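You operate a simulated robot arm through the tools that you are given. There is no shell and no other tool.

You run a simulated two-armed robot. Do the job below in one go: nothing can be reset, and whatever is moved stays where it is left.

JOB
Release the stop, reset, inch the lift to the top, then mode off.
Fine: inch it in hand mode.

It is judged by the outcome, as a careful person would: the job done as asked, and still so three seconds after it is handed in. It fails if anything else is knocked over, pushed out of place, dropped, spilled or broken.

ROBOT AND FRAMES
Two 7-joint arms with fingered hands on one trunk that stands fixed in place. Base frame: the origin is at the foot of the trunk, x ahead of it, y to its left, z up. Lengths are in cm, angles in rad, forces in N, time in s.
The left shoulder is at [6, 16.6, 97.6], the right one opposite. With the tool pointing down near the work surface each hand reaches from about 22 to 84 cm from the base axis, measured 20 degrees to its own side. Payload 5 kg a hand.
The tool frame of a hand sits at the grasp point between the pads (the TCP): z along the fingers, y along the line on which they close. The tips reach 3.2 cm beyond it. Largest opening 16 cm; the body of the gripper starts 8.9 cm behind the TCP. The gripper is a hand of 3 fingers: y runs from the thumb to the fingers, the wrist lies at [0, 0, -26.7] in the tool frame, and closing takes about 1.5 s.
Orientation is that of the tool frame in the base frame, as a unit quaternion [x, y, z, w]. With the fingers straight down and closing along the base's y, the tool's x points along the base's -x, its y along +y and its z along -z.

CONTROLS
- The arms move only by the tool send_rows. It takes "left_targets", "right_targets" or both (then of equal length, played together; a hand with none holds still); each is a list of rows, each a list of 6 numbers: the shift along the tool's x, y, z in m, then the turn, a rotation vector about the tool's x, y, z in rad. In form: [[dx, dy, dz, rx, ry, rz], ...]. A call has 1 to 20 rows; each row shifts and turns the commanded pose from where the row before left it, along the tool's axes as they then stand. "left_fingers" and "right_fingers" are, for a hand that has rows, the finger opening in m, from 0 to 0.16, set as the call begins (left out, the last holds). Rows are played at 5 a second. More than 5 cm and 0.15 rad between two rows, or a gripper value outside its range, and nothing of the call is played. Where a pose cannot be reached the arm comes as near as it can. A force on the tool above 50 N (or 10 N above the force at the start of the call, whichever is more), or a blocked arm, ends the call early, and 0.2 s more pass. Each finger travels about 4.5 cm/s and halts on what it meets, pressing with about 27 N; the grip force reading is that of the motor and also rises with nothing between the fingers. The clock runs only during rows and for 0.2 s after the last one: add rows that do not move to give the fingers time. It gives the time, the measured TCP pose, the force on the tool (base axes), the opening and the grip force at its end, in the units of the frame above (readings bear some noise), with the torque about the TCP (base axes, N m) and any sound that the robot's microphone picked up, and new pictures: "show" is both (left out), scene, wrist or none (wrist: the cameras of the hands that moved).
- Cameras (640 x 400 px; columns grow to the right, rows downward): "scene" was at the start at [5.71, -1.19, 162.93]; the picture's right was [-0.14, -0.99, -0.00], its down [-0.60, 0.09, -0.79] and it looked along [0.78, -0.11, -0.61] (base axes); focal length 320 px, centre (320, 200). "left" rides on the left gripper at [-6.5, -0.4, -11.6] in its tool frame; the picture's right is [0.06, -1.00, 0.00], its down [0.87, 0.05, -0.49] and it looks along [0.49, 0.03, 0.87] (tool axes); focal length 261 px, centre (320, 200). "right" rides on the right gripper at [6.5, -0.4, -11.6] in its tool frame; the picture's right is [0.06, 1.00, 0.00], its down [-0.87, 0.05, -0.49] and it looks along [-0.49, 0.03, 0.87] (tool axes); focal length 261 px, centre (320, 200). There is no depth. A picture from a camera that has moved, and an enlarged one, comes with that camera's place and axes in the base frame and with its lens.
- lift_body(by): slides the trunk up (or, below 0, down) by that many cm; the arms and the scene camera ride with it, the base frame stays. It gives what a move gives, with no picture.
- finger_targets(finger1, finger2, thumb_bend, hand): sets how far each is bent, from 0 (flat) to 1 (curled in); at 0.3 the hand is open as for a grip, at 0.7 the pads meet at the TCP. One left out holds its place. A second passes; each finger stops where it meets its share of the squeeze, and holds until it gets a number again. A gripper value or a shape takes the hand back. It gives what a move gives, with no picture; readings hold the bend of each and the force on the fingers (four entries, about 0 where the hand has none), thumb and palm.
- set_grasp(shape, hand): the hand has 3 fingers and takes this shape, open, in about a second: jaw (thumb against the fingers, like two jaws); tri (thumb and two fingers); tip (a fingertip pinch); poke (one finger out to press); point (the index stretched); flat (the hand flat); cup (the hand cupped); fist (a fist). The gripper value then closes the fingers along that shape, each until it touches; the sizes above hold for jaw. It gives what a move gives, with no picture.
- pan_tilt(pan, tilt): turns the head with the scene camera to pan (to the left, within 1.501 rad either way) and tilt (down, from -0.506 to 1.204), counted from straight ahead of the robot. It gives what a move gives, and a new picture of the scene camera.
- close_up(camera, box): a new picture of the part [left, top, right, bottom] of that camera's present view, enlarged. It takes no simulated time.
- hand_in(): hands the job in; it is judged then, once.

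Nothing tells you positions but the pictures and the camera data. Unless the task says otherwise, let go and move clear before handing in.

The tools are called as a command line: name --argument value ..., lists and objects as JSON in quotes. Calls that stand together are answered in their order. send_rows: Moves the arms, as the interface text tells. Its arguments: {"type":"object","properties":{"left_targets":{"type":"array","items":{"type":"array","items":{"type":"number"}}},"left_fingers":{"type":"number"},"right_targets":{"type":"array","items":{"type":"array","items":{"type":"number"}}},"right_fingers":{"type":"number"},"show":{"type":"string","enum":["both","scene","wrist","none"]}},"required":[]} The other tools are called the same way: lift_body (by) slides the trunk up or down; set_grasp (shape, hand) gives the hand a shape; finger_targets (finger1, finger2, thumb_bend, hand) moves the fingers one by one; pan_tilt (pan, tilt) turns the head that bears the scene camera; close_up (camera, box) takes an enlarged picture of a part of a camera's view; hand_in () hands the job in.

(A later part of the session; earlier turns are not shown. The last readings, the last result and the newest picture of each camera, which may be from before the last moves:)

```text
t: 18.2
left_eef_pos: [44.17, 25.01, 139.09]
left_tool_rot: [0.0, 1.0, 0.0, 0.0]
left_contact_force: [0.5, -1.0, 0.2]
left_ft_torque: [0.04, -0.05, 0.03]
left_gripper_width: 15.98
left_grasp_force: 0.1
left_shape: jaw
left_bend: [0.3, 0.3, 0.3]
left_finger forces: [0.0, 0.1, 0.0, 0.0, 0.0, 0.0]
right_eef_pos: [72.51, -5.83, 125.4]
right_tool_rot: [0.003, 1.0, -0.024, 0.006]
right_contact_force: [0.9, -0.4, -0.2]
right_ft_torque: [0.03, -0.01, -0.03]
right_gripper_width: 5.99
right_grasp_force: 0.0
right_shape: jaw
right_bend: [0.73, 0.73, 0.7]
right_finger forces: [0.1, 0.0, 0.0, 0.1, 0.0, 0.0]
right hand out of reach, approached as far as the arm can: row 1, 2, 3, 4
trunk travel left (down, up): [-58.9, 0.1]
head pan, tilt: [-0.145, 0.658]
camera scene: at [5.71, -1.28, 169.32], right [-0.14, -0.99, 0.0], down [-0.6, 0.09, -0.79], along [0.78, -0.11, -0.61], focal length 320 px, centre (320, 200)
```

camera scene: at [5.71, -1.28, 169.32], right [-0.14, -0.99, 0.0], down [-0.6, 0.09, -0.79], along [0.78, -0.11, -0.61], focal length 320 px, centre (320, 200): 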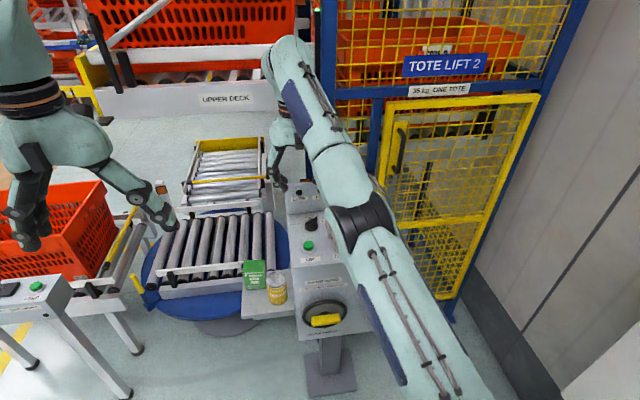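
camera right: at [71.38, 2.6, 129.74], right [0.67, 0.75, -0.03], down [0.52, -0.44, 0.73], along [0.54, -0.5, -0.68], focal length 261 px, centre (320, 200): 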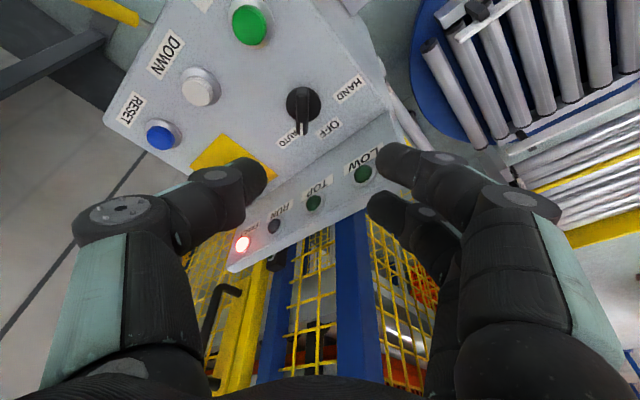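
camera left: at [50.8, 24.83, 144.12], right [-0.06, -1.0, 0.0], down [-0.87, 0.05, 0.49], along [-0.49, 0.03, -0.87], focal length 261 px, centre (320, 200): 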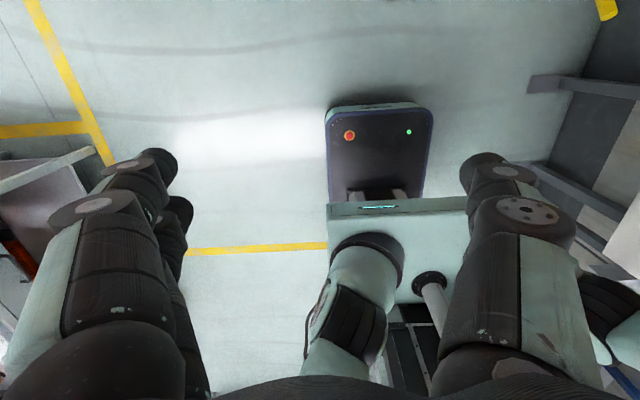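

The arm follows tangential motion but resists retracting, which suggests a wrist-bend limit with the hand pointing straight down. I'll pitch the fingers forward to relax the wrist while holding the TCP.

send_rows --right_targets '[[0, 0, 0, 0, -0.12, 0], [0, 0, 0, 0, -0.12, 0], [0, 0, 0, 0, -0.12, 0], [0, 0, 0, 0, 0, 0]]' --show "scene"

```text
t: 19.2
left_eef_pos: [44.28, 25.06, 138.98]
left_tool_rot: [-0.001, 1.0, 0.0, 0.0]
left_contact_force: [-0.7, 0.1, -0.1]
left_ft_torque: [-0.01, 0.03, -0.03]
left_gripper_width: 15.98
left_grasp_force: 0.1
left_shape: jaw
left_bend: [0.3, 0.3, 0.3]
left_finger forces: [0.0, 0.0, 0.0, 0.0, 0.0, 0.0]
right_eef_pos: [80.02, -3.45, 129.36]
right_tool_rot: [-0.001, 0.983, -0.023, 0.183]
right_contact_force: [-1.1, -0.1, 0.2]
right_ft_torque: [0.01, 0.0, 0.03]
right_gripper_width: 5.99
right_grasp_force: 0.0
right_shape: jaw
right_bend: [0.73, 0.73, 0.7]
right_finger forces: [0.0, 0.0, 0.0, 0.1, 0.1, 0.0]
right hand out of reach, approached as far as the arm can: row 1, 2, 3
trunk travel left (down, up): [-58.9, 0.1]
head pan, tilt: [-0.145, 0.658]
camera scene: at [5.73, -1.18, 169.32], right [-0.14, -0.99, 0.0], down [-0.61, 0.09, -0.79], along [0.78, -0.11, -0.61], focal length 320 px, centre (320, 200)
```

scene: 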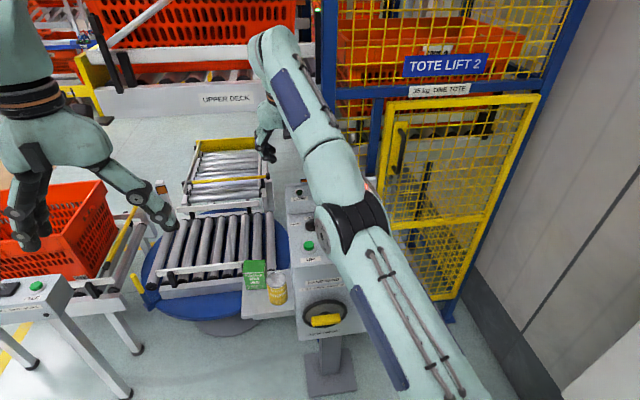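

The wrist stays on a fixed-radius sphere, i.e. the elbow is fully straight. I'll try a long sideways-and-down sweep to the left (free space over the turntable), which should make the elbow take part and bend.

send_rows --right_targets '[[0.0204, 0.0363, 0.0264, 0, 0, 0], [0.0204, 0.0363, 0.0264, 0, 0, 0], [0.0204, 0.0363, 0.0264, 0, 0, 0], [0.02, 0.0363, 0.01, 0, 0, 0]]' --show "scene"

```text
t: 20.2
left_eef_pos: [44.29, 25.23, 139.01]
left_tool_rot: [0.001, 1.0, -0.001, -0.001]
left_contact_force: [0.4, 0.2, 0.6]
left_ft_torque: [-0.01, -0.03, 0.04]
left_gripper_width: 16.01
left_grasp_force: 0.0
left_shape: jaw
left_bend: [0.3, 0.3, 0.3]
left_finger forces: [0.1, 0.0, 0.0, 0.0, 0.1, 0.1]
right_eef_pos: [78.2, 11.9, 118.62]
right_tool_rot: [0.0, 0.983, -0.025, 0.184]
right_contact_force: [-0.2, 0.1, 0.7]
right_ft_torque: [-0.02, 0.0, -0.03]
right_gripper_width: 6.02
right_grasp_force: 0.1
right_shape: jaw
right_bend: [0.73, 0.73, 0.7]
right_finger forces: [0.0, 0.1, 0.1, 0.0, 0.0, 0.0]
right hand out of reach, approached as far as the arm can: row 1, 2, 3
trunk travel left (down, up): [-58.9, 0.1]
head pan, tilt: [-0.145, 0.658]
camera scene: at [5.66, -1.05, 169.33], right [-0.14, -0.99, 0.0], down [-0.6, 0.09, -0.79], along [0.78, -0.11, -0.61], focal length 320 px, centre (320, 200)
```

scene: 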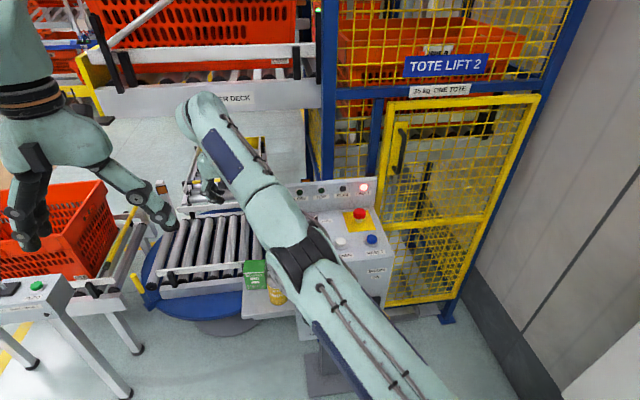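

Row 4 was reached cleanly, so the elbow has begun to bend. I'll continue pulling back and left gently.

send_rows --right_targets '[[0.0185, 0.02, -0.008, 0, 0, 0], [0.0185, 0.02, -0.008, 0, 0, 0], [0.0185, 0.02, -0.008, 0, 0, 0], [0, 0, 0, 0, 0, 0]]' --show "scene"

```text
t: 21.2
left_eef_pos: [44.2, 25.07, 138.95]
left_tool_rot: [-0.001, 1.0, 0.0, 0.0]
left_contact_force: [0.1, -0.3, -0.2]
left_ft_torque: [-0.01, 0.02, 0.03]
left_gripper_width: 16.01
left_grasp_force: 0.0
left_shape: jaw
left_bend: [0.3, 0.3, 0.3]
left_finger forces: [0.0, 0.1, 0.0, 0.0, 0.1, 0.0]
right_eef_pos: [73.44, 18.55, 118.72]
right_tool_rot: [0.0, 0.983, -0.025, 0.184]
right_contact_force: [0.4, -0.5, 0.2]
right_ft_torque: [0.01, 0.03, -0.01]
right_gripper_width: 6.01
right_grasp_force: 0.1
right_shape: jaw
right_bend: [0.73, 0.73, 0.7]
right_finger forces: [0.0, 0.1, 0.0, 0.0, 0.0, 0.1]
right hand out of reach, approached as far as the arm can: row 1, 2, 3
trunk travel left (down, up): [-58.9, 0.1]
head pan, tilt: [-0.145, 0.658]
camera scene: at [5.77, -1.24, 169.32], right [-0.14, -0.99, 0.0], down [-0.61, 0.09, -0.79], along [0.78, -0.11, -0.61], focal length 320 px, centre (320, 200)
```

scene: 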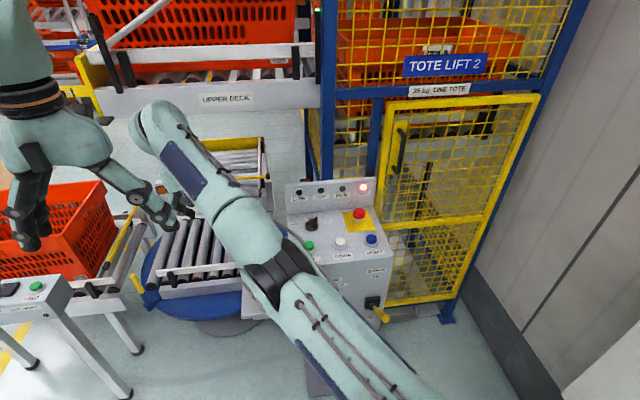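

send_rows --right_targets '[[0.0314, -0.0085, 0.026, 0, 0, 0], [0.0314, -0.0085, 0.026, 0, 0, 0], [0.0314, -0.0085, 0.026, 0, 0, 0], [0, 0, 0, 0, 0, 0]]' --show "scene"

```text
t: 22.2
left_eef_pos: [44.18, 25.25, 138.94]
left_tool_rot: [-0.001, 1.0, 0.0, 0.0]
left_contact_force: [-0.1, 0.5, 0.1]
left_ft_torque: [0.05, -0.03, 0.03]
left_gripper_width: 16.0
left_grasp_force: 0.1
left_shape: jaw
left_bend: [0.3, 0.3, 0.3]
left_finger forces: [0.0, 0.1, 0.0, 0.0, 0.1, 0.0]
right_eef_pos: [74.63, 20.94, 110.45]
right_tool_rot: [0.0, 0.983, -0.025, 0.184]
right_contact_force: [0.2, 0.8, -0.4]
right_ft_torque: [0.03, 0.01, -0.02]
right_gripper_width: 6.0
right_grasp_force: 0.1
right_shape: jaw
right_bend: [0.73, 0.73, 0.7]
right_finger forces: [0.1, 0.1, 0.0, 0.1, 0.0, 0.0]
right hand out of reach, approached as far as the arm can: row 1, 2, 3
trunk travel left (down, up): [-58.9, 0.1]
head pan, tilt: [-0.145, 0.658]
camera scene: at [5.67, -1.18, 169.33], right [-0.14, -0.99, 0.0], down [-0.6, 0.09, -0.79], along [0.78, -0.11, -0.61], focal length 320 px, centre (320, 200)
```

scene: 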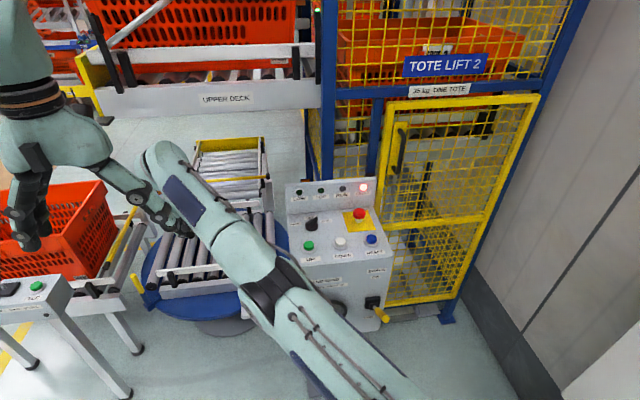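

The hand stays constrained, so I need to see the arm's posture. I'll turn the head to look along the right arm.

pan_tilt --pan -0.3 --tilt 1.1

pan_tilt --pan 0.2 --tilt 0.5

```text
t: 23.1
left_eef_pos: [44.24, 25.17, 139.01]
left_tool_rot: [0.0, 1.0, 0.0, 0.001]
left_contact_force: [-0.8, 0.3, 0.4]
left_ft_torque: [0.03, -0.01, -0.01]
left_gripper_width: 15.98
left_grasp_force: 0.0
left_shape: jaw
left_bend: [0.3, 0.3, 0.3]
left_finger forces: [0.1, 0.0, 0.0, 0.0, 0.0, 0.0]
right_eef_pos: [74.71, 20.9, 110.38]
right_tool_rot: [-0.001, 0.983, -0.025, 0.183]
right_contact_force: [-0.3, 0.2, 0.0]
right_ft_torque: [0.0, -0.01, 0.02]
right_gripper_width: 6.0
right_grasp_force: 0.2
right_shape: jaw
right_bend: [0.73, 0.73, 0.7]
right_finger forces: [0.1, 0.0, 0.0, 0.0, 0.1, 0.1]
trunk travel left (down, up): [-58.9, 0.1]
head pan, tilt: [-0.3, 1.1]
camera scene: at [3.19, -1.78, 165.97], right [-0.3, -0.96, 0.0], down [-0.85, 0.26, -0.45], along [0.43, -0.13, -0.89], focal length 320 px, centre (320, 200)
```

scene: 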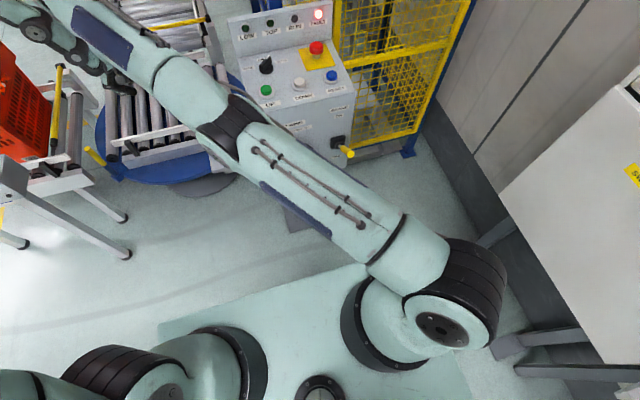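

```text
t: 24.1
left_eef_pos: [44.27, 25.09, 139.02]
left_tool_rot: [0.0, 1.0, 0.0, 0.0]
left_contact_force: [0.2, 0.1, 0.4]
left_ft_torque: [0.05, 0.03, 0.01]
left_gripper_width: 15.99
left_grasp_force: 0.0
left_shape: jaw
left_bend: [0.3, 0.3, 0.3]
left_finger forces: [0.0, 0.0, 0.0, 0.0, 0.0, 0.1]
right_eef_pos: [74.73, 20.97, 110.38]
right_tool_rot: [0.0, 0.983, -0.024, 0.183]
right_contact_force: [-0.6, 0.0, 0.3]
right_ft_torque: [0.0, 0.03, -0.01]
right_gripper_width: 6.04
right_grasp_force: 0.1
right_shape: jaw
right_bend: [0.73, 0.73, 0.7]
right_finger forces: [0.1, 0.0, 0.0, 0.1, 0.0, 0.1]
trunk travel left (down, up): [-58.9, 0.1]
head pan, tilt: [0.201, 0.499]
camera scene: at [6.08, 1.9, 170.73], right [0.2, -0.98, 0.0], down [-0.47, -0.1, -0.88], along [0.86, 0.17, -0.48], focal length 320 px, centre (320, 200)
```

scene: 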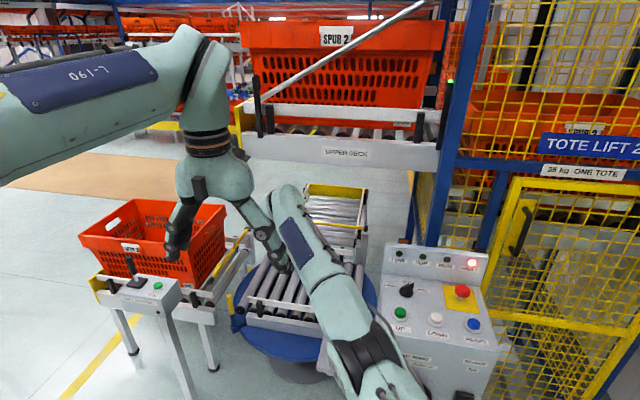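

The wrist data fit a fully straight arm (radius ≈67 cm around ≈[13,-18,123.5]). Earlier, a straight-down move from such a pose at x≈75, y≈-9 bent the elbow cleanly, so I'll untilt, sweep back right and up to that spot, and then descend.

send_rows --right_targets '[[0, 0, -0.01, 0, 0.125, 0], [0, 0, -0.01, 0, 0.125, 0], [0, 0, -0.01, 0, 0.12, 0], [0, -0.035, -0.02, 0, 0, 0], [0, -0.035, -0.02, 0, 0, 0], [0, -0.035, -0.02, 0, 0, 0], [0, -0.035, -0.01, 0, 0, 0], [0, -0.035, -0.01, 0, 0, 0], [0, -0.035, 0, 0, 0, 0], [0, -0.035, 0, 0, 0, 0]]' --show "none"

pan_tilt --pan -0.145 --tilt 0.75

```text
t: 26.3
left_eef_pos: [44.22, 25.1, 139.04]
left_tool_rot: [0.0, 1.0, 0.0, -0.001]
left_contact_force: [0.1, -0.3, 0.5]
left_ft_torque: [0.06, -0.02, 0.04]
left_gripper_width: 15.96
left_grasp_force: 0.1
left_shape: jaw
left_bend: [0.3, 0.3, 0.3]
left_finger forces: [0.1, 0.0, 0.0, 0.0, 0.0, 0.0]
right_eef_pos: [65.39, -4.41, 120.31]
right_tool_rot: [0.003, 1.0, -0.022, 0.001]
right_contact_force: [-0.4, 0.2, 1.2]
right_ft_torque: [0.04, -0.03, -0.01]
right_gripper_width: 6.0
right_grasp_force: 0.0
right_shape: jaw
right_bend: [0.73, 0.73, 0.7]
right_finger forces: [0.0, 0.0, 0.0, 0.0, 0.1, 0.0]
right hand out of reach, approached as far as the arm can: row 1, 2, 3
trunk travel left (down, up): [-58.9, 0.1]
head pan, tilt: [0.201, 0.499]
```

```text
t: 27.2
left_eef_pos: [44.24, 25.26, 139.02]
left_tool_rot: [0.001, 1.0, 0.0, 0.0]
left_contact_force: [0.1, -0.3, -0.7]
left_ft_torque: [0.03, -0.03, 0.03]
left_gripper_width: 16.01
left_grasp_force: 0.0
left_shape: jaw
left_bend: [0.3, 0.3, 0.3]
left_finger forces: [0.0, 0.1, 0.0, 0.0, 0.0, 0.1]
right_eef_pos: [65.21, -4.17, 120.28]
right_tool_rot: [0.003, 1.0, -0.023, 0.001]
right_contact_force: [0.2, -0.9, -0.7]
right_ft_torque: [0.04, 0.02, 0.0]
right_gripper_width: 5.97
right_grasp_force: 0.0
right_shape: jaw
right_bend: [0.73, 0.73, 0.7]
right_finger forces: [0.0, 0.1, 0.1, 0.0, 0.0, 0.0]
trunk travel left (down, up): [-58.9, 0.1]
head pan, tilt: [-0.145, 0.75]
camera scene: at [5.35, -1.14, 168.54], right [-0.14, -0.99, 0.0], down [-0.67, 0.1, -0.73], along [0.72, -0.1, -0.68], focal length 320 px, centre (320, 200)
```

scene: 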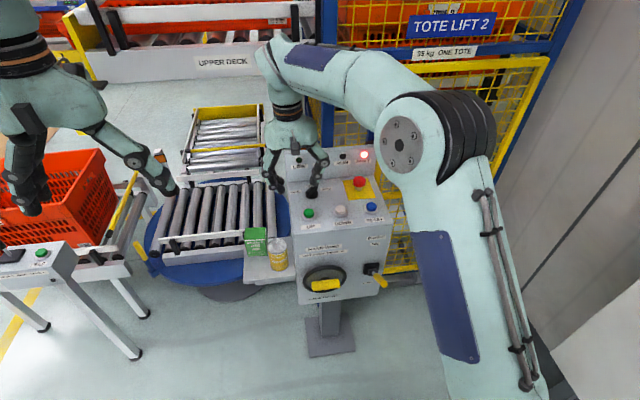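

The arm is properly bent again with the elbow out to the right. From now on I'll keep the wrist well inside that reach and test the yaw-plus-tilt posture here in free space first.

send_rows --right_targets '[[0, 0, 0, 0, 0, 0.131], [0, 0, 0, 0, 0, 0.131], [0, 0, 0, 0, 0, 0.131], [0, 0, 0, 0, 0, 0.131], [0, 0, 0, 0, 0, 0.131], [0, 0, 0, 0, 0, 0.131], [0, 0, 0, 0, -0.11, 0], [0, 0, 0, 0, -0.11, 0], [0, 0, 0, 0, -0.11, 0], [0, 0, 0, 0, -0.11, 0], [0, 0, 0, 0, 0, 0]]' --show "both"

```text
t: 29.6
left_eef_pos: [44.26, 25.04, 139.01]
left_tool_rot: [0.001, 1.0, 0.0, 0.0]
left_contact_force: [0.1, -1.0, -0.8]
left_ft_torque: [0.0, 0.0, -0.01]
left_gripper_width: 15.98
left_grasp_force: 0.2
left_shape: jaw
left_bend: [0.3, 0.3, 0.3]
left_finger forces: [0.0, 0.0, 0.1, 0.0, 0.0, 0.1]
right_eef_pos: [65.33, -4.13, 120.35]
right_tool_rot: [0.373, 0.898, -0.105, 0.211]
right_contact_force: [0.6, 0.2, -1.2]
right_ft_torque: [0.02, -0.01, -0.01]
right_gripper_width: 6.0
right_grasp_force: 0.0
right_shape: jaw
right_bend: [0.73, 0.73, 0.7]
right_finger forces: [0.1, 0.1, 0.0, 0.0, 0.0, 0.0]
trunk travel left (down, up): [-58.9, 0.1]
head pan, tilt: [-0.145, 0.75]
camera scene: at [5.38, -1.16, 168.54], right [-0.14, -0.99, 0.0], down [-0.68, 0.1, -0.73], along [0.72, -0.11, -0.68], focal length 320 px, centre (320, 200)
camera right: at [57.58, 3.5, 127.68], right [0.67, 0.74, -0.06], down [0.44, -0.33, 0.83], along [0.59, -0.59, -0.55], focal length 261 px, centre (320, 200)
```

scene: 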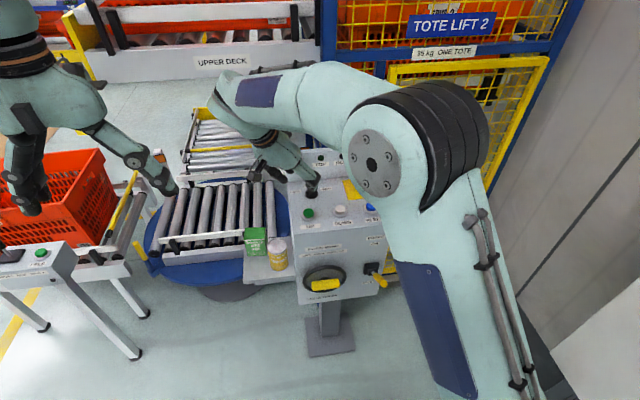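
right: 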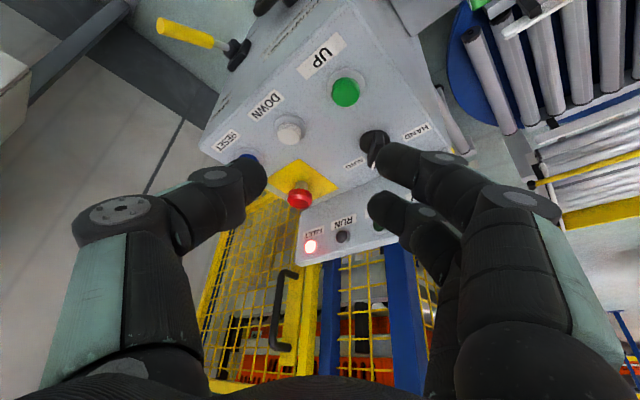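

The yaw-plus-tilt posture is fully reachable. Now I bring the jaws over the selector, staying about 3 cm above the knob.

send_rows --right_targets '[[-0.0139, 0.01564, 0.0333, 0, 0, 0], [-0.0139, 0.01564, 0.0333, 0, 0, 0], [-0.0139, 0.01564, 0.0333, 0, 0, 0], [-0.0139, 0.01564, 0.0333, 0, 0, 0], [-0.0139, 0.01564, 0.0333, 0, 0, 0], [0, 0, 0, 0, 0, 0]]' --show "both"

close_up --camera "right" --box '[230, 100, 430, 225]'

close_up --camera "scene" --box '[270, 120, 410, 220]'

```text
t: 31.0
left_eef_pos: [44.08, 25.27, 139.0]
left_tool_rot: [0.0, 1.0, -0.001, 0.001]
left_contact_force: [-0.1, 0.7, 0.0]
left_ft_torque: [0.03, -0.04, -0.02]
left_gripper_width: 16.01
left_grasp_force: 0.0
left_shape: jaw
left_bend: [0.3, 0.3, 0.3]
left_finger forces: [0.0, 0.0, 0.0, 0.0, 0.0, 0.0]
right_eef_pos: [80.29, -8.89, 108.46]
right_tool_rot: [0.373, 0.897, -0.105, 0.211]
right_contact_force: [0.8, 0.4, 0.0]
right_ft_torque: [0.02, -0.01, -0.02]
right_gripper_width: 6.02
right_grasp_force: 0.0
right_shape: jaw
right_bend: [0.73, 0.73, 0.7]
right_finger forces: [0.1, 0.0, 0.1, 0.1, 0.0, 0.0]
trunk travel left (down, up): [-58.9, 0.1]
head pan, tilt: [-0.145, 0.75]
camera scene: at [5.24, -1.11, 168.55], right [-0.14, -0.99, 0.0], down [-0.67, 0.1, -0.73], along [0.72, -0.11, -0.68], focal length 320 px, centre (320, 200)
camera right: at [72.51, -1.11, 115.86], right [0.67, 0.74, -0.06], down [0.44, -0.33, 0.83], along [0.59, -0.59, -0.55], focal length 261 px, centre (320, 200)
```

scene: 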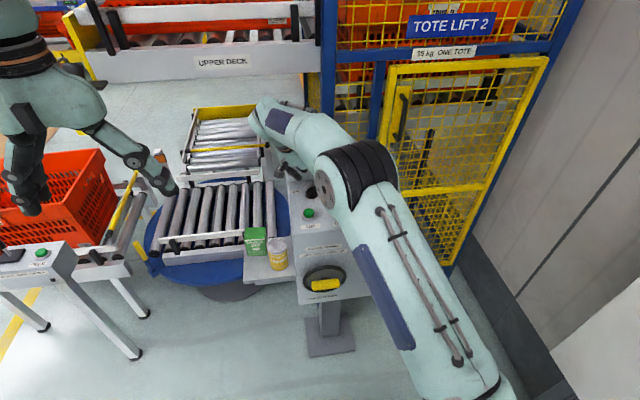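
right: 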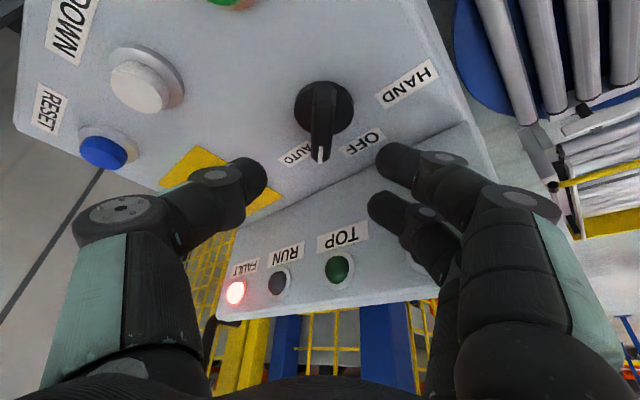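

```text
3.20 times, centred on (330, 162) of right
camera zoom: at [72.51, -1.11, 115.86], right [0.67, 0.74, -0.06], down [0.44, -0.33, 0.83], along [0.59, -0.59, -0.55], focal length 834 px, centre (288, 320)
```

zoom: 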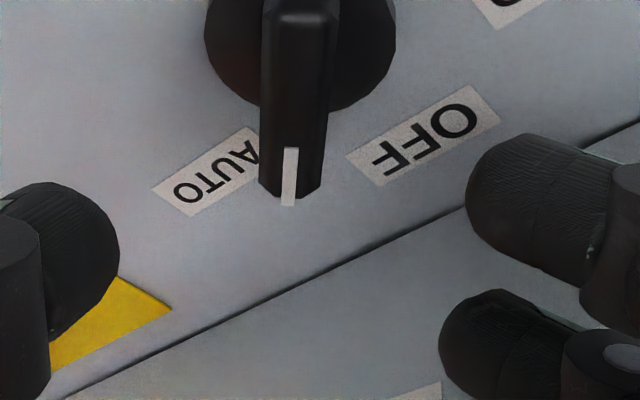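

```text
4.00 times, centred on (340, 170) of scene
camera zoom: at [5.24, -1.11, 168.55], right [-0.14, -0.99, 0.0], down [-0.67, 0.1, -0.73], along [0.72, -0.11, -0.68], focal length 1279 px, centre (240, 320)
```

zoom: 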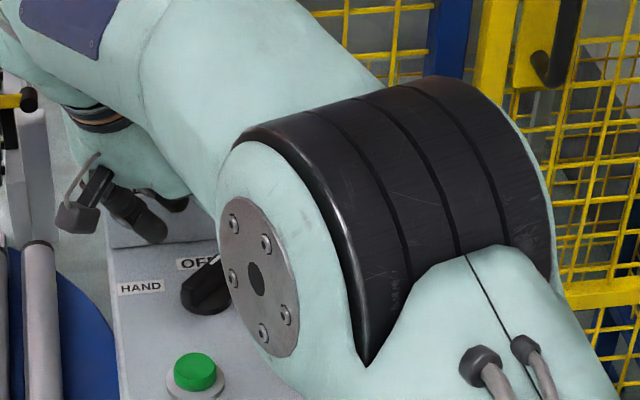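

The jaws straddle the bar with the bar centred. I'll descend vertically about 4 cm.

send_rows --right_targets '[[0.0098, 0.001, 0.0184, 0, 0, 0], [0.0098, 0.001, 0.0184, 0, 0, 0], [0, 0, 0, 0, 0, 0]]' --show "wrist"

close_up --camera "right" --box '[230, 100, 430, 225]'

```text
t: 31.8
left_eef_pos: [44.31, 25.31, 139.03]
left_tool_rot: [0.0, 1.0, 0.0, -0.001]
left_contact_force: [0.4, -0.2, 0.4]
left_ft_torque: [-0.04, 0.0, 0.02]
left_gripper_width: 16.0
left_grasp_force: 0.0
left_shape: jaw
left_bend: [0.3, 0.3, 0.3]
left_finger forces: [0.0, 0.0, 0.1, 0.0, 0.1, 0.0]
right_eef_pos: [80.43, -8.74, 104.28]
right_tool_rot: [0.374, 0.898, -0.106, 0.209]
right_contact_force: [-0.2, 0.4, 0.5]
right_ft_torque: [0.0, -0.01, -0.03]
right_gripper_width: 6.0
right_grasp_force: 0.0
right_shape: jaw
right_bend: [0.73, 0.73, 0.7]
right_finger forces: [0.0, 0.1, 0.0, 0.0, 0.0, 0.0]
trunk travel left (down, up): [-58.9, 0.1]
head pan, tilt: [-0.145, 0.75]
camera right: at [72.53, -1.02, 111.62], right [0.67, 0.74, -0.06], down [0.44, -0.34, 0.83], along [0.59, -0.59, -0.55], focal length 261 px, centre (320, 200)
```

right: 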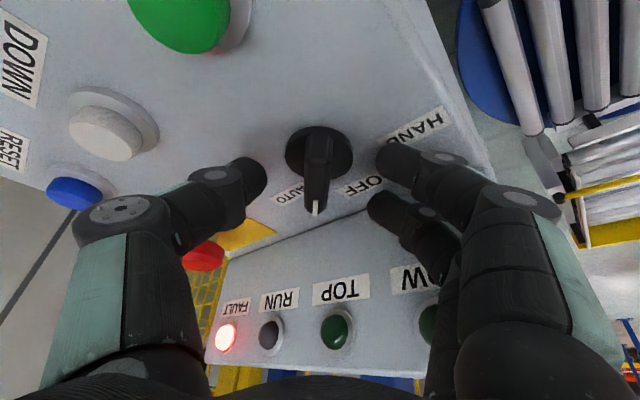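

```text
3.20 times, centred on (330, 162) of right
camera zoom: at [72.53, -1.02, 111.62], right [0.67, 0.74, -0.06], down [0.44, -0.34, 0.83], along [0.59, -0.59, -0.55], focal length 834 px, centre (288, 320)
```

zoom: 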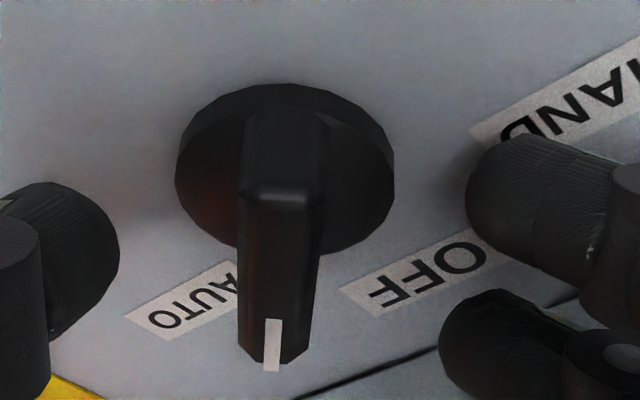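

The bar sits centrally between thumb and fingers. I'll close onto it and check the contact.

send_rows --right_targets '[[0, 0, 0, 0, 0, 0], [0, 0, 0, 0, 0, 0], [0, 0, 0, 0, 0, 0], [0, 0, 0, 0, 0, 0], [0, 0, 0, 0, 0, 0], [0, 0, 0, 0, 0, 0]]' --right_fingers 0.005 --show "wrist"

close_up --camera "right" --box '[230, 100, 430, 225]'

```text
t: 33.2
left_eef_pos: [44.18, 25.11, 138.98]
left_tool_rot: [0.0, 1.0, 0.0, 0.0]
left_contact_force: [-1.1, -0.3, -0.2]
left_ft_torque: [-0.03, 0.0, 0.01]
left_gripper_width: 15.96
left_grasp_force: 0.1
left_shape: jaw
left_bend: [0.3, 0.3, 0.3]
left_finger forces: [0.0, 0.1, 0.0, 0.0, 0.1, 0.0]
right_eef_pos: [80.31, -8.7, 104.28]
right_tool_rot: [0.372, 0.898, -0.105, 0.211]
right_contact_force: [1.9, 1.9, 1.3]
right_ft_torque: [0.3, -0.17, 0.17]
right_gripper_width: 1.28
right_grasp_force: 27.3
right_shape: jaw
right_bend: [0.72, 0.71, 0.7]
right_finger forces: [14.1, 11.5, 0.1, 0.0, 22.8, 0.0]
trunk travel left (down, up): [-58.9, 0.1]
head pan, tilt: [-0.145, 0.75]
camera right: at [72.56, -0.97, 111.65], right [0.67, 0.74, -0.06], down [0.44, -0.33, 0.83], along [0.59, -0.59, -0.55], focal length 261 px, centre (320, 200)
```

right: 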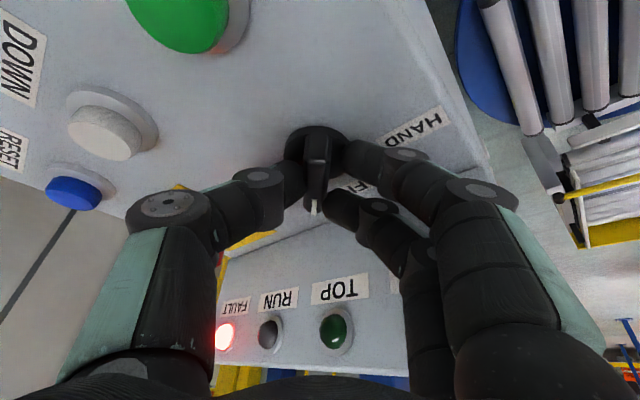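

```text
3.20 times, centred on (330, 162) of right
camera zoom: at [72.56, -0.97, 111.65], right [0.67, 0.74, -0.06], down [0.44, -0.33, 0.83], along [0.59, -0.59, -0.55], focal length 834 px, centre (288, 320)
```

zoom: 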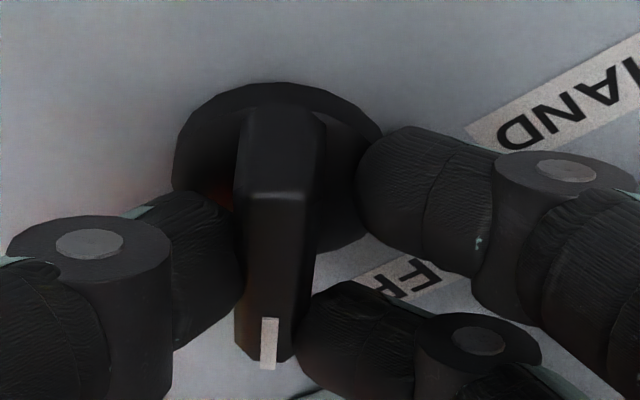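

Both fingers and the thumb have a firm, balanced hold on the bar. I'll turn it counter-clockwise about the knob's vertical axis, first by 45° (to OFF), and check.

send_rows --right_targets '[[0.0001, -0.0011, 0, -0.0449, -0.003, -0.0875], [0.0001, -0.0011, 0, -0.0449, -0.003, -0.0875], [0.0001, -0.0011, 0, -0.0449, -0.003, -0.0875], [0.0001, -0.0011, 0, -0.0449, -0.003, -0.0875], [0.0001, -0.0011, 0, -0.0449, -0.003, -0.0875], [0.0001, -0.0011, 0, -0.0449, -0.003, -0.0875], [0.0001, -0.0011, 0, -0.0449, -0.003, -0.0875], [0.0001, -0.0011, 0, -0.0449, -0.003, -0.0875]]' --show "wrist"

close_up --camera "right" --box '[230, 100, 430, 225]'

```text
t: 35.0
left_eef_pos: [44.24, 25.22, 139.01]
left_tool_rot: [0.0, 1.0, 0.0, 0.0]
left_contact_force: [1.1, 0.0, 0.0]
left_ft_torque: [0.0, 0.02, -0.03]
left_gripper_width: 16.0
left_grasp_force: 0.0
left_shape: jaw
left_bend: [0.3, 0.3, 0.3]
left_finger forces: [0.0, 0.1, 0.0, 0.1, 0.1, 0.0]
right_eef_pos: [79.98, -9.45, 104.27]
right_tool_rot: [-0.001, 0.972, -0.016, 0.235]
right_contact_force: [2.7, 7.2, 1.2]
right_ft_torque: [0.48, -0.06, 0.1]
right_gripper_width: 1.18
right_grasp_force: 26.8
right_shape: jaw
right_bend: [0.71, 0.7, 0.7]
right_finger forces: [16.5, 13.8, 0.0, 0.0, 21.8, 0.1]
trunk travel left (down, up): [-58.9, 0.1]
head pan, tilt: [-0.145, 0.75]
camera right: at [68.93, -9.48, 111.67], right [-0.05, 1.0, -0.06], down [0.55, 0.08, 0.83], along [0.83, 0.01, -0.55], focal length 261 px, centre (320, 200)
```

right: 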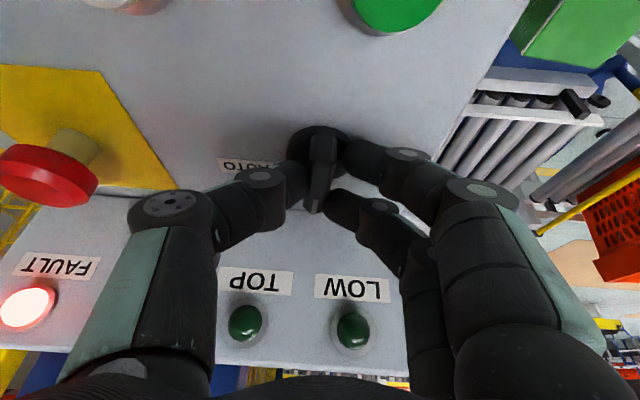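

```text
3.20 times, centred on (330, 162) of right
camera zoom: at [68.93, -9.48, 111.67], right [-0.05, 1.0, -0.06], down [0.55, 0.08, 0.83], along [0.83, 0.01, -0.55], focal length 834 px, centre (288, 320)
```

zoom: 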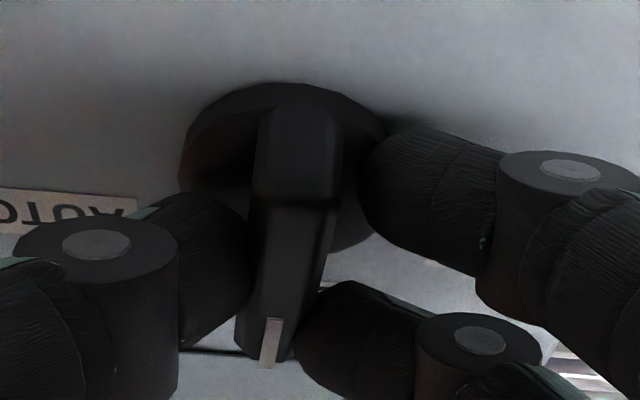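

The knob follows, now about at OFF. I'll continue another 45° to HAND.

send_rows --right_targets '[[0.0001, -0.0011, 0, -0.0449, -0.003, -0.0875], [0.0001, -0.0011, 0, -0.0449, -0.003, -0.0875], [0.0001, -0.0011, 0, -0.0449, -0.003, -0.0875], [0.0001, -0.0011, 0, -0.0449, -0.003, -0.0875], [0.0001, -0.0011, 0, -0.0449, -0.003, -0.0875], [0.0001, -0.0011, 0, -0.0449, -0.003, -0.0875], [0.0001, -0.0011, 0, -0.0449, -0.003, -0.0875], [0.0001, -0.0011, 0, -0.0449, -0.003, -0.0875]]' --show "wrist"

close_up --camera "right" --box '[230, 100, 430, 225]'

close_up --camera "scene" --box '[250, 120, 410, 220]'

```text
t: 36.8
left_eef_pos: [44.18, 25.44, 139.05]
left_tool_rot: [-0.001, 1.0, -0.001, 0.0]
left_contact_force: [0.4, 0.1, 0.3]
left_ft_torque: [-0.02, -0.02, 0.01]
left_gripper_width: 15.98
left_grasp_force: 0.1
left_shape: jaw
left_bend: [0.3, 0.3, 0.3]
left_finger forces: [0.0, 0.0, 0.1, 0.1, 0.1, 0.0]
right_eef_pos: [80.09, -10.08, 104.23]
right_tool_rot: [-0.374, 0.897, 0.076, 0.221]
right_contact_force: [1.1, 15.7, 4.2]
right_ft_torque: [0.62, 0.2, 0.15]
right_gripper_width: 1.15
right_grasp_force: 27.1
right_shape: jaw
right_bend: [0.71, 0.7, 0.7]
right_finger forces: [17.7, 15.1, 0.1, 0.0, 19.7, 0.0]
trunk travel left (down, up): [-58.9, 0.1]
head pan, tilt: [-0.145, 0.75]
camera right: at [72.45, -18.01, 111.68], right [-0.74, 0.67, -0.06], down [0.33, 0.44, 0.83], along [0.58, 0.6, -0.55], focal length 261 px, centre (320, 200)
```

right: 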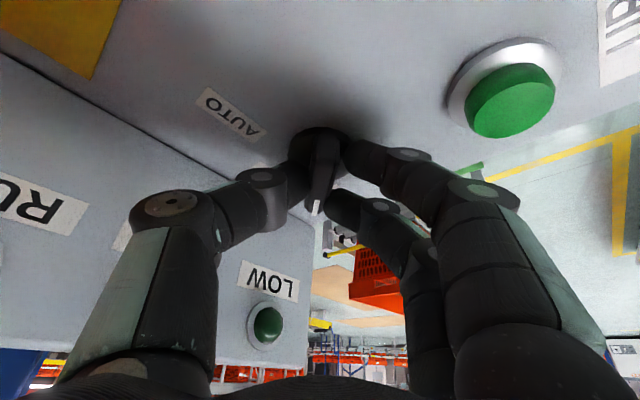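

```text
3.20 times, centred on (330, 162) of right
camera zoom: at [72.45, -18.01, 111.68], right [-0.74, 0.67, -0.06], down [0.33, 0.44, 0.83], along [0.58, 0.6, -0.55], focal length 834 px, centre (288, 320)
```

zoom: 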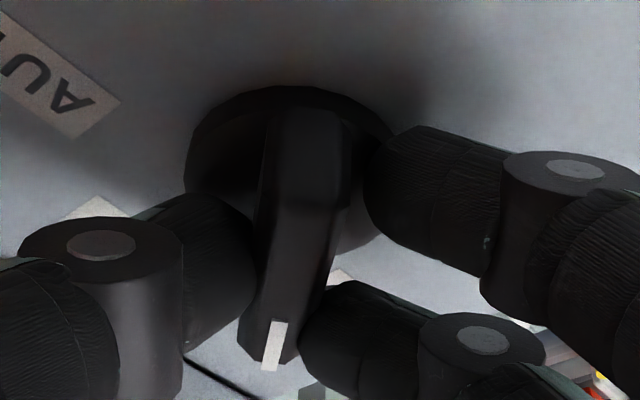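

```text
4.00 times, centred on (330, 170) of scene
camera zoom: at [5.32, -0.93, 168.54], right [-0.14, -0.99, 0.0], down [-0.67, 0.1, -0.73], along [0.72, -0.11, -0.68], focal length 1279 px, centre (280, 320)
```

zoom: 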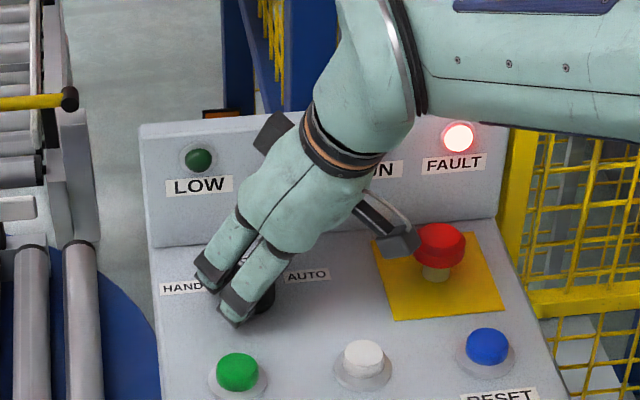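

The pointer is close to HAND with a few degrees of lag. I'll turn slightly further to seat it in the detent.

send_rows --right_targets '[[0.0001, -0.0008, 0, -0.0366, -0.0025, -0.0713], [0.0001, -0.0008, 0, -0.0366, -0.0025, -0.0713], [0, 0, 0, 0, 0, 0]]' --show "wrist"

close_up --camera "right" --box '[230, 100, 430, 225]'

```text
t: 37.6
left_eef_pos: [44.14, 25.38, 139.05]
left_tool_rot: [0.0, 1.0, 0.0, 0.0]
left_contact_force: [-1.2, 0.1, -0.3]
left_ft_torque: [0.01, 0.02, -0.01]
left_gripper_width: 15.99
left_grasp_force: 0.0
left_shape: jaw
left_bend: [0.3, 0.3, 0.3]
left_finger forces: [0.0, 0.0, 0.0, 0.0, 0.0, 0.0]
right_eef_pos: [80.13, -10.18, 104.22]
right_tool_rot: [-0.444, 0.865, 0.093, 0.215]
right_contact_force: [0.2, 17.1, 6.9]
right_ft_torque: [0.63, 0.31, -0.04]
right_gripper_width: 1.19
right_grasp_force: 27.2
right_shape: jaw
right_bend: [0.71, 0.7, 0.7]
right_finger forces: [19.5, 13.9, 0.0, 0.1, 19.1, 0.1]
trunk travel left (down, up): [-58.9, 0.1]
head pan, tilt: [-0.145, 0.75]
camera right: at [73.92, -19.28, 111.68], right [-0.84, 0.54, -0.06], down [0.26, 0.49, 0.83], along [0.48, 0.68, -0.55], focal length 261 px, centre (320, 200)
```

right: 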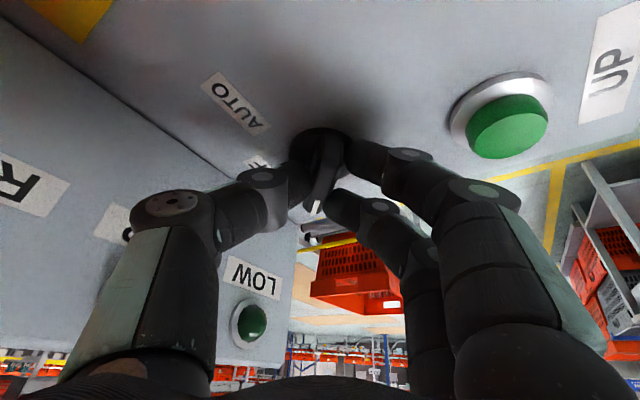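

```text
3.20 times, centred on (330, 162) of right
camera zoom: at [73.92, -19.28, 111.68], right [-0.84, 0.54, -0.06], down [0.26, 0.49, 0.83], along [0.48, 0.68, -0.55], focal length 834 px, centre (288, 320)
```

zoom: 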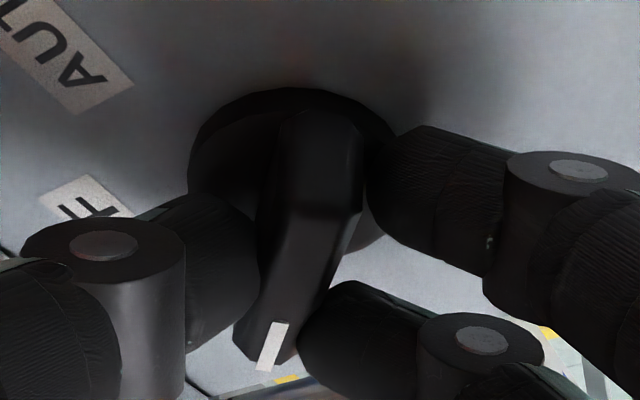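

The grip is now slipping slightly past the knob, so it is against the HAND stop. I'll open the fingers and lift straight up to check.

send_rows --right_targets '[[0, 0, 0, 0, 0, 0], [0, 0, 0, 0, 0, 0], [0, 0, 0, 0, 0, 0], [0, 0, 0, 0, 0, 0], [0, 0, 0, 0, 0, 0], [0, 0, 0, 0, 0, 0]]' --right_fingers 0.06 --show "wrist"

send_rows --right_targets '[[-0.0137, -0.001, -0.0267, 0, 0, 0], [-0.0137, -0.001, -0.0267, 0, 0, 0], [-0.0137, -0.001, -0.0267, 0, 0, 0], [0, 0, 0, 0, 0, 0]]' --show "both"

close_up --camera "scene" --box '[250, 120, 410, 220]'

close_up --camera "right" --box '[180, 60, 420, 210]'

```text
t: 39.0
left_eef_pos: [44.23, 25.14, 138.98]
left_tool_rot: [0.0, 1.0, 0.0, 0.0]
left_contact_force: [0.0, 0.2, 0.1]
left_ft_torque: [0.0, -0.02, 0.02]
left_gripper_width: 16.01
left_grasp_force: 0.1
left_shape: jaw
left_bend: [0.3, 0.3, 0.3]
left_finger forces: [0.0, 0.0, 0.0, 0.0, 0.0, 0.1]
right_eef_pos: [80.29, -10.47, 104.07]
right_tool_rot: [-0.444, 0.865, 0.093, 0.215]
right_contact_force: [-1.3, 0.2, 0.3]
right_ft_torque: [-0.02, 0.02, -0.01]
right_gripper_width: 5.94
right_grasp_force: 0.0
right_shape: jaw
right_bend: [0.73, 0.73, 0.7]
right_finger forces: [0.0, 0.0, 0.1, 0.1, 0.1, 0.0]
trunk travel left (down, up): [-58.9, 0.1]
head pan, tilt: [-0.145, 0.75]
camera right: at [73.95, -19.54, 111.62], right [-0.84, 0.54, -0.06], down [0.26, 0.49, 0.83], along [0.48, 0.68, -0.55], focal length 261 px, centre (320, 200)
```

right: 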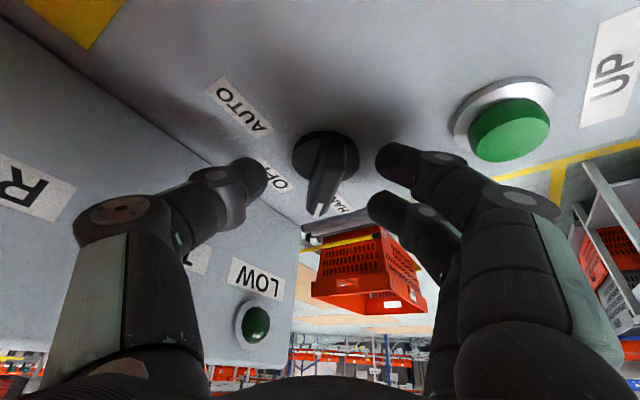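

```text
t: 40.0
left_eef_pos: [44.33, 25.19, 138.94]
left_tool_rot: [0.0, 1.0, 0.0, 0.0]
left_contact_force: [-0.2, 0.2, 0.3]
left_ft_torque: [0.01, 0.04, 0.0]
left_gripper_width: 15.95
left_grasp_force: 0.1
left_shape: jaw
left_bend: [0.3, 0.3, 0.3]
left_finger forces: [0.0, 0.0, 0.1, 0.0, 0.0, 0.0]
right_eef_pos: [80.22, -10.51, 113.19]
right_tool_rot: [-0.443, 0.865, 0.093, 0.215]
right_contact_force: [0.7, -0.6, 0.6]
right_ft_torque: [0.0, -0.02, 0.03]
right_gripper_width: 5.96
right_grasp_force: 0.1
right_shape: jaw
right_bend: [0.73, 0.73, 0.7]
right_finger forces: [0.1, 0.0, 0.0, 0.0, 0.1, 0.1]
trunk travel left (down, up): [-58.9, 0.1]
head pan, tilt: [-0.145, 0.75]
camera scene: at [5.41, -1.12, 168.53], right [-0.14, -0.99, 0.0], down [-0.68, 0.1, -0.73], along [0.72, -0.11, -0.68], focal length 320 px, centre (320, 200)
camera right: at [74.07, -19.53, 120.63], right [-0.84, 0.54, -0.06], down [0.26, 0.49, 0.83], along [0.48, 0.68, -0.55], focal length 261 px, centre (320, 200)
```

scene: 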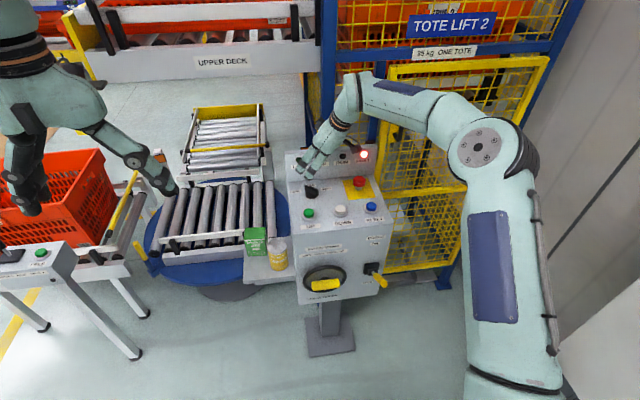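
right: 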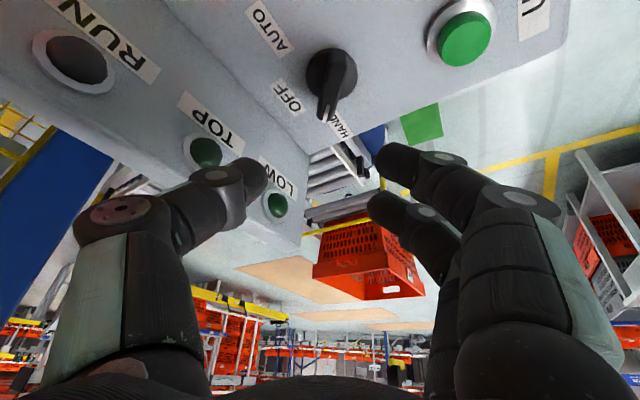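

```text
4.00 times, centred on (330, 170) of scene
camera zoom: at [5.41, -1.12, 168.53], right [-0.14, -0.99, 0.0], down [-0.68, 0.1, -0.73], along [0.72, -0.11, -0.68], focal length 1279 px, centre (280, 320)
```

zoom: 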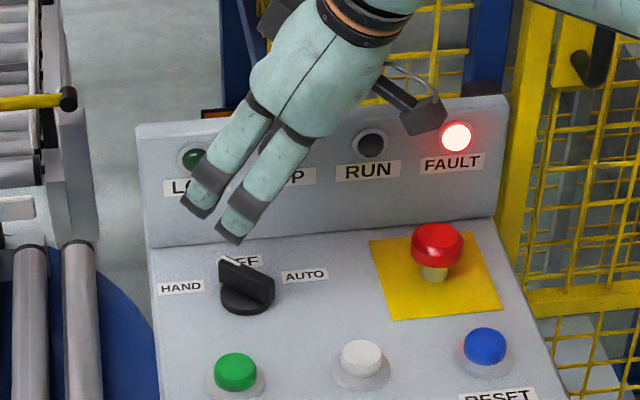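

```text
2.67 times, centred on (300, 135) of right
camera zoom: at [74.07, -19.53, 120.63], right [-0.84, 0.54, -0.06], down [0.26, 0.49, 0.83], along [0.48, 0.68, -0.55], focal length 695 px, centre (373, 373)
```

zoom: 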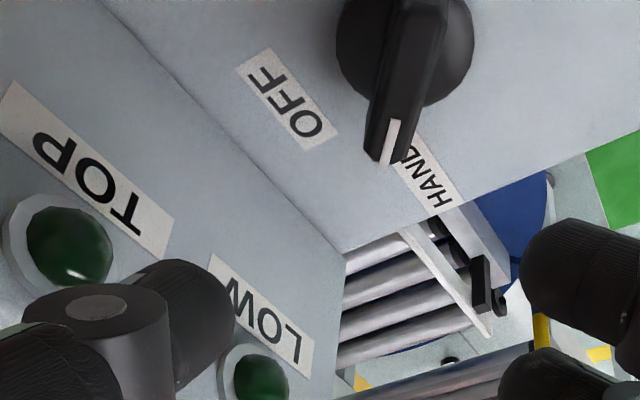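

close_up --camera "scene" --box '[285, 175, 335, 206]'

close_up --camera "right" --box '[280, 30, 380, 130]'

```text
12.80 times, centred on (310, 190) of scene
camera zoom: at [5.41, -1.12, 168.53], right [-0.14, -0.99, 0.0], down [-0.68, 0.1, -0.73], along [0.72, -0.11, -0.68], focal length 4092 px, centre (448, 322)
```

zoom: 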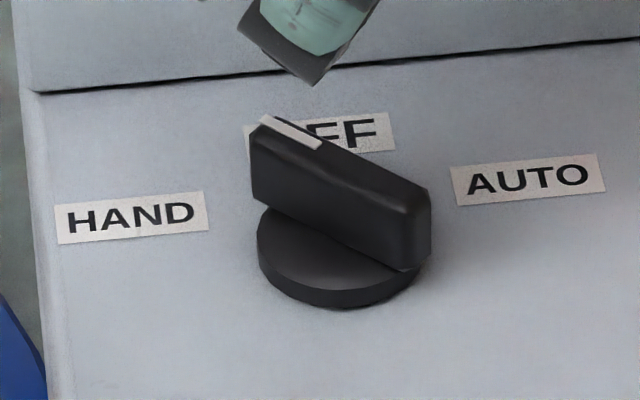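

```text
4.00 times, centred on (330, 80) of right
camera zoom: at [74.07, -19.53, 120.63], right [-0.84, 0.54, -0.06], down [0.26, 0.49, 0.83], along [0.48, 0.68, -0.55], focal length 1043 px, centre (280, 680)
```

zoom: 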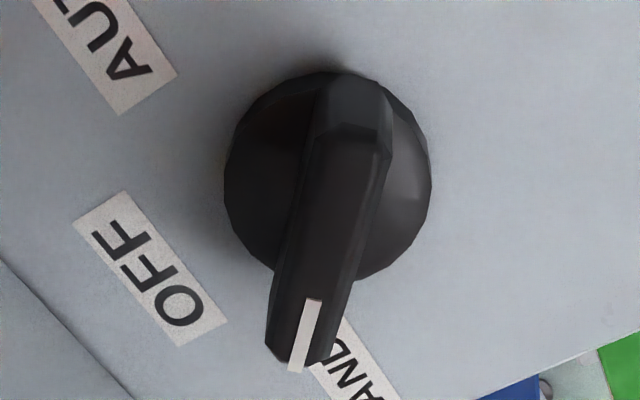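

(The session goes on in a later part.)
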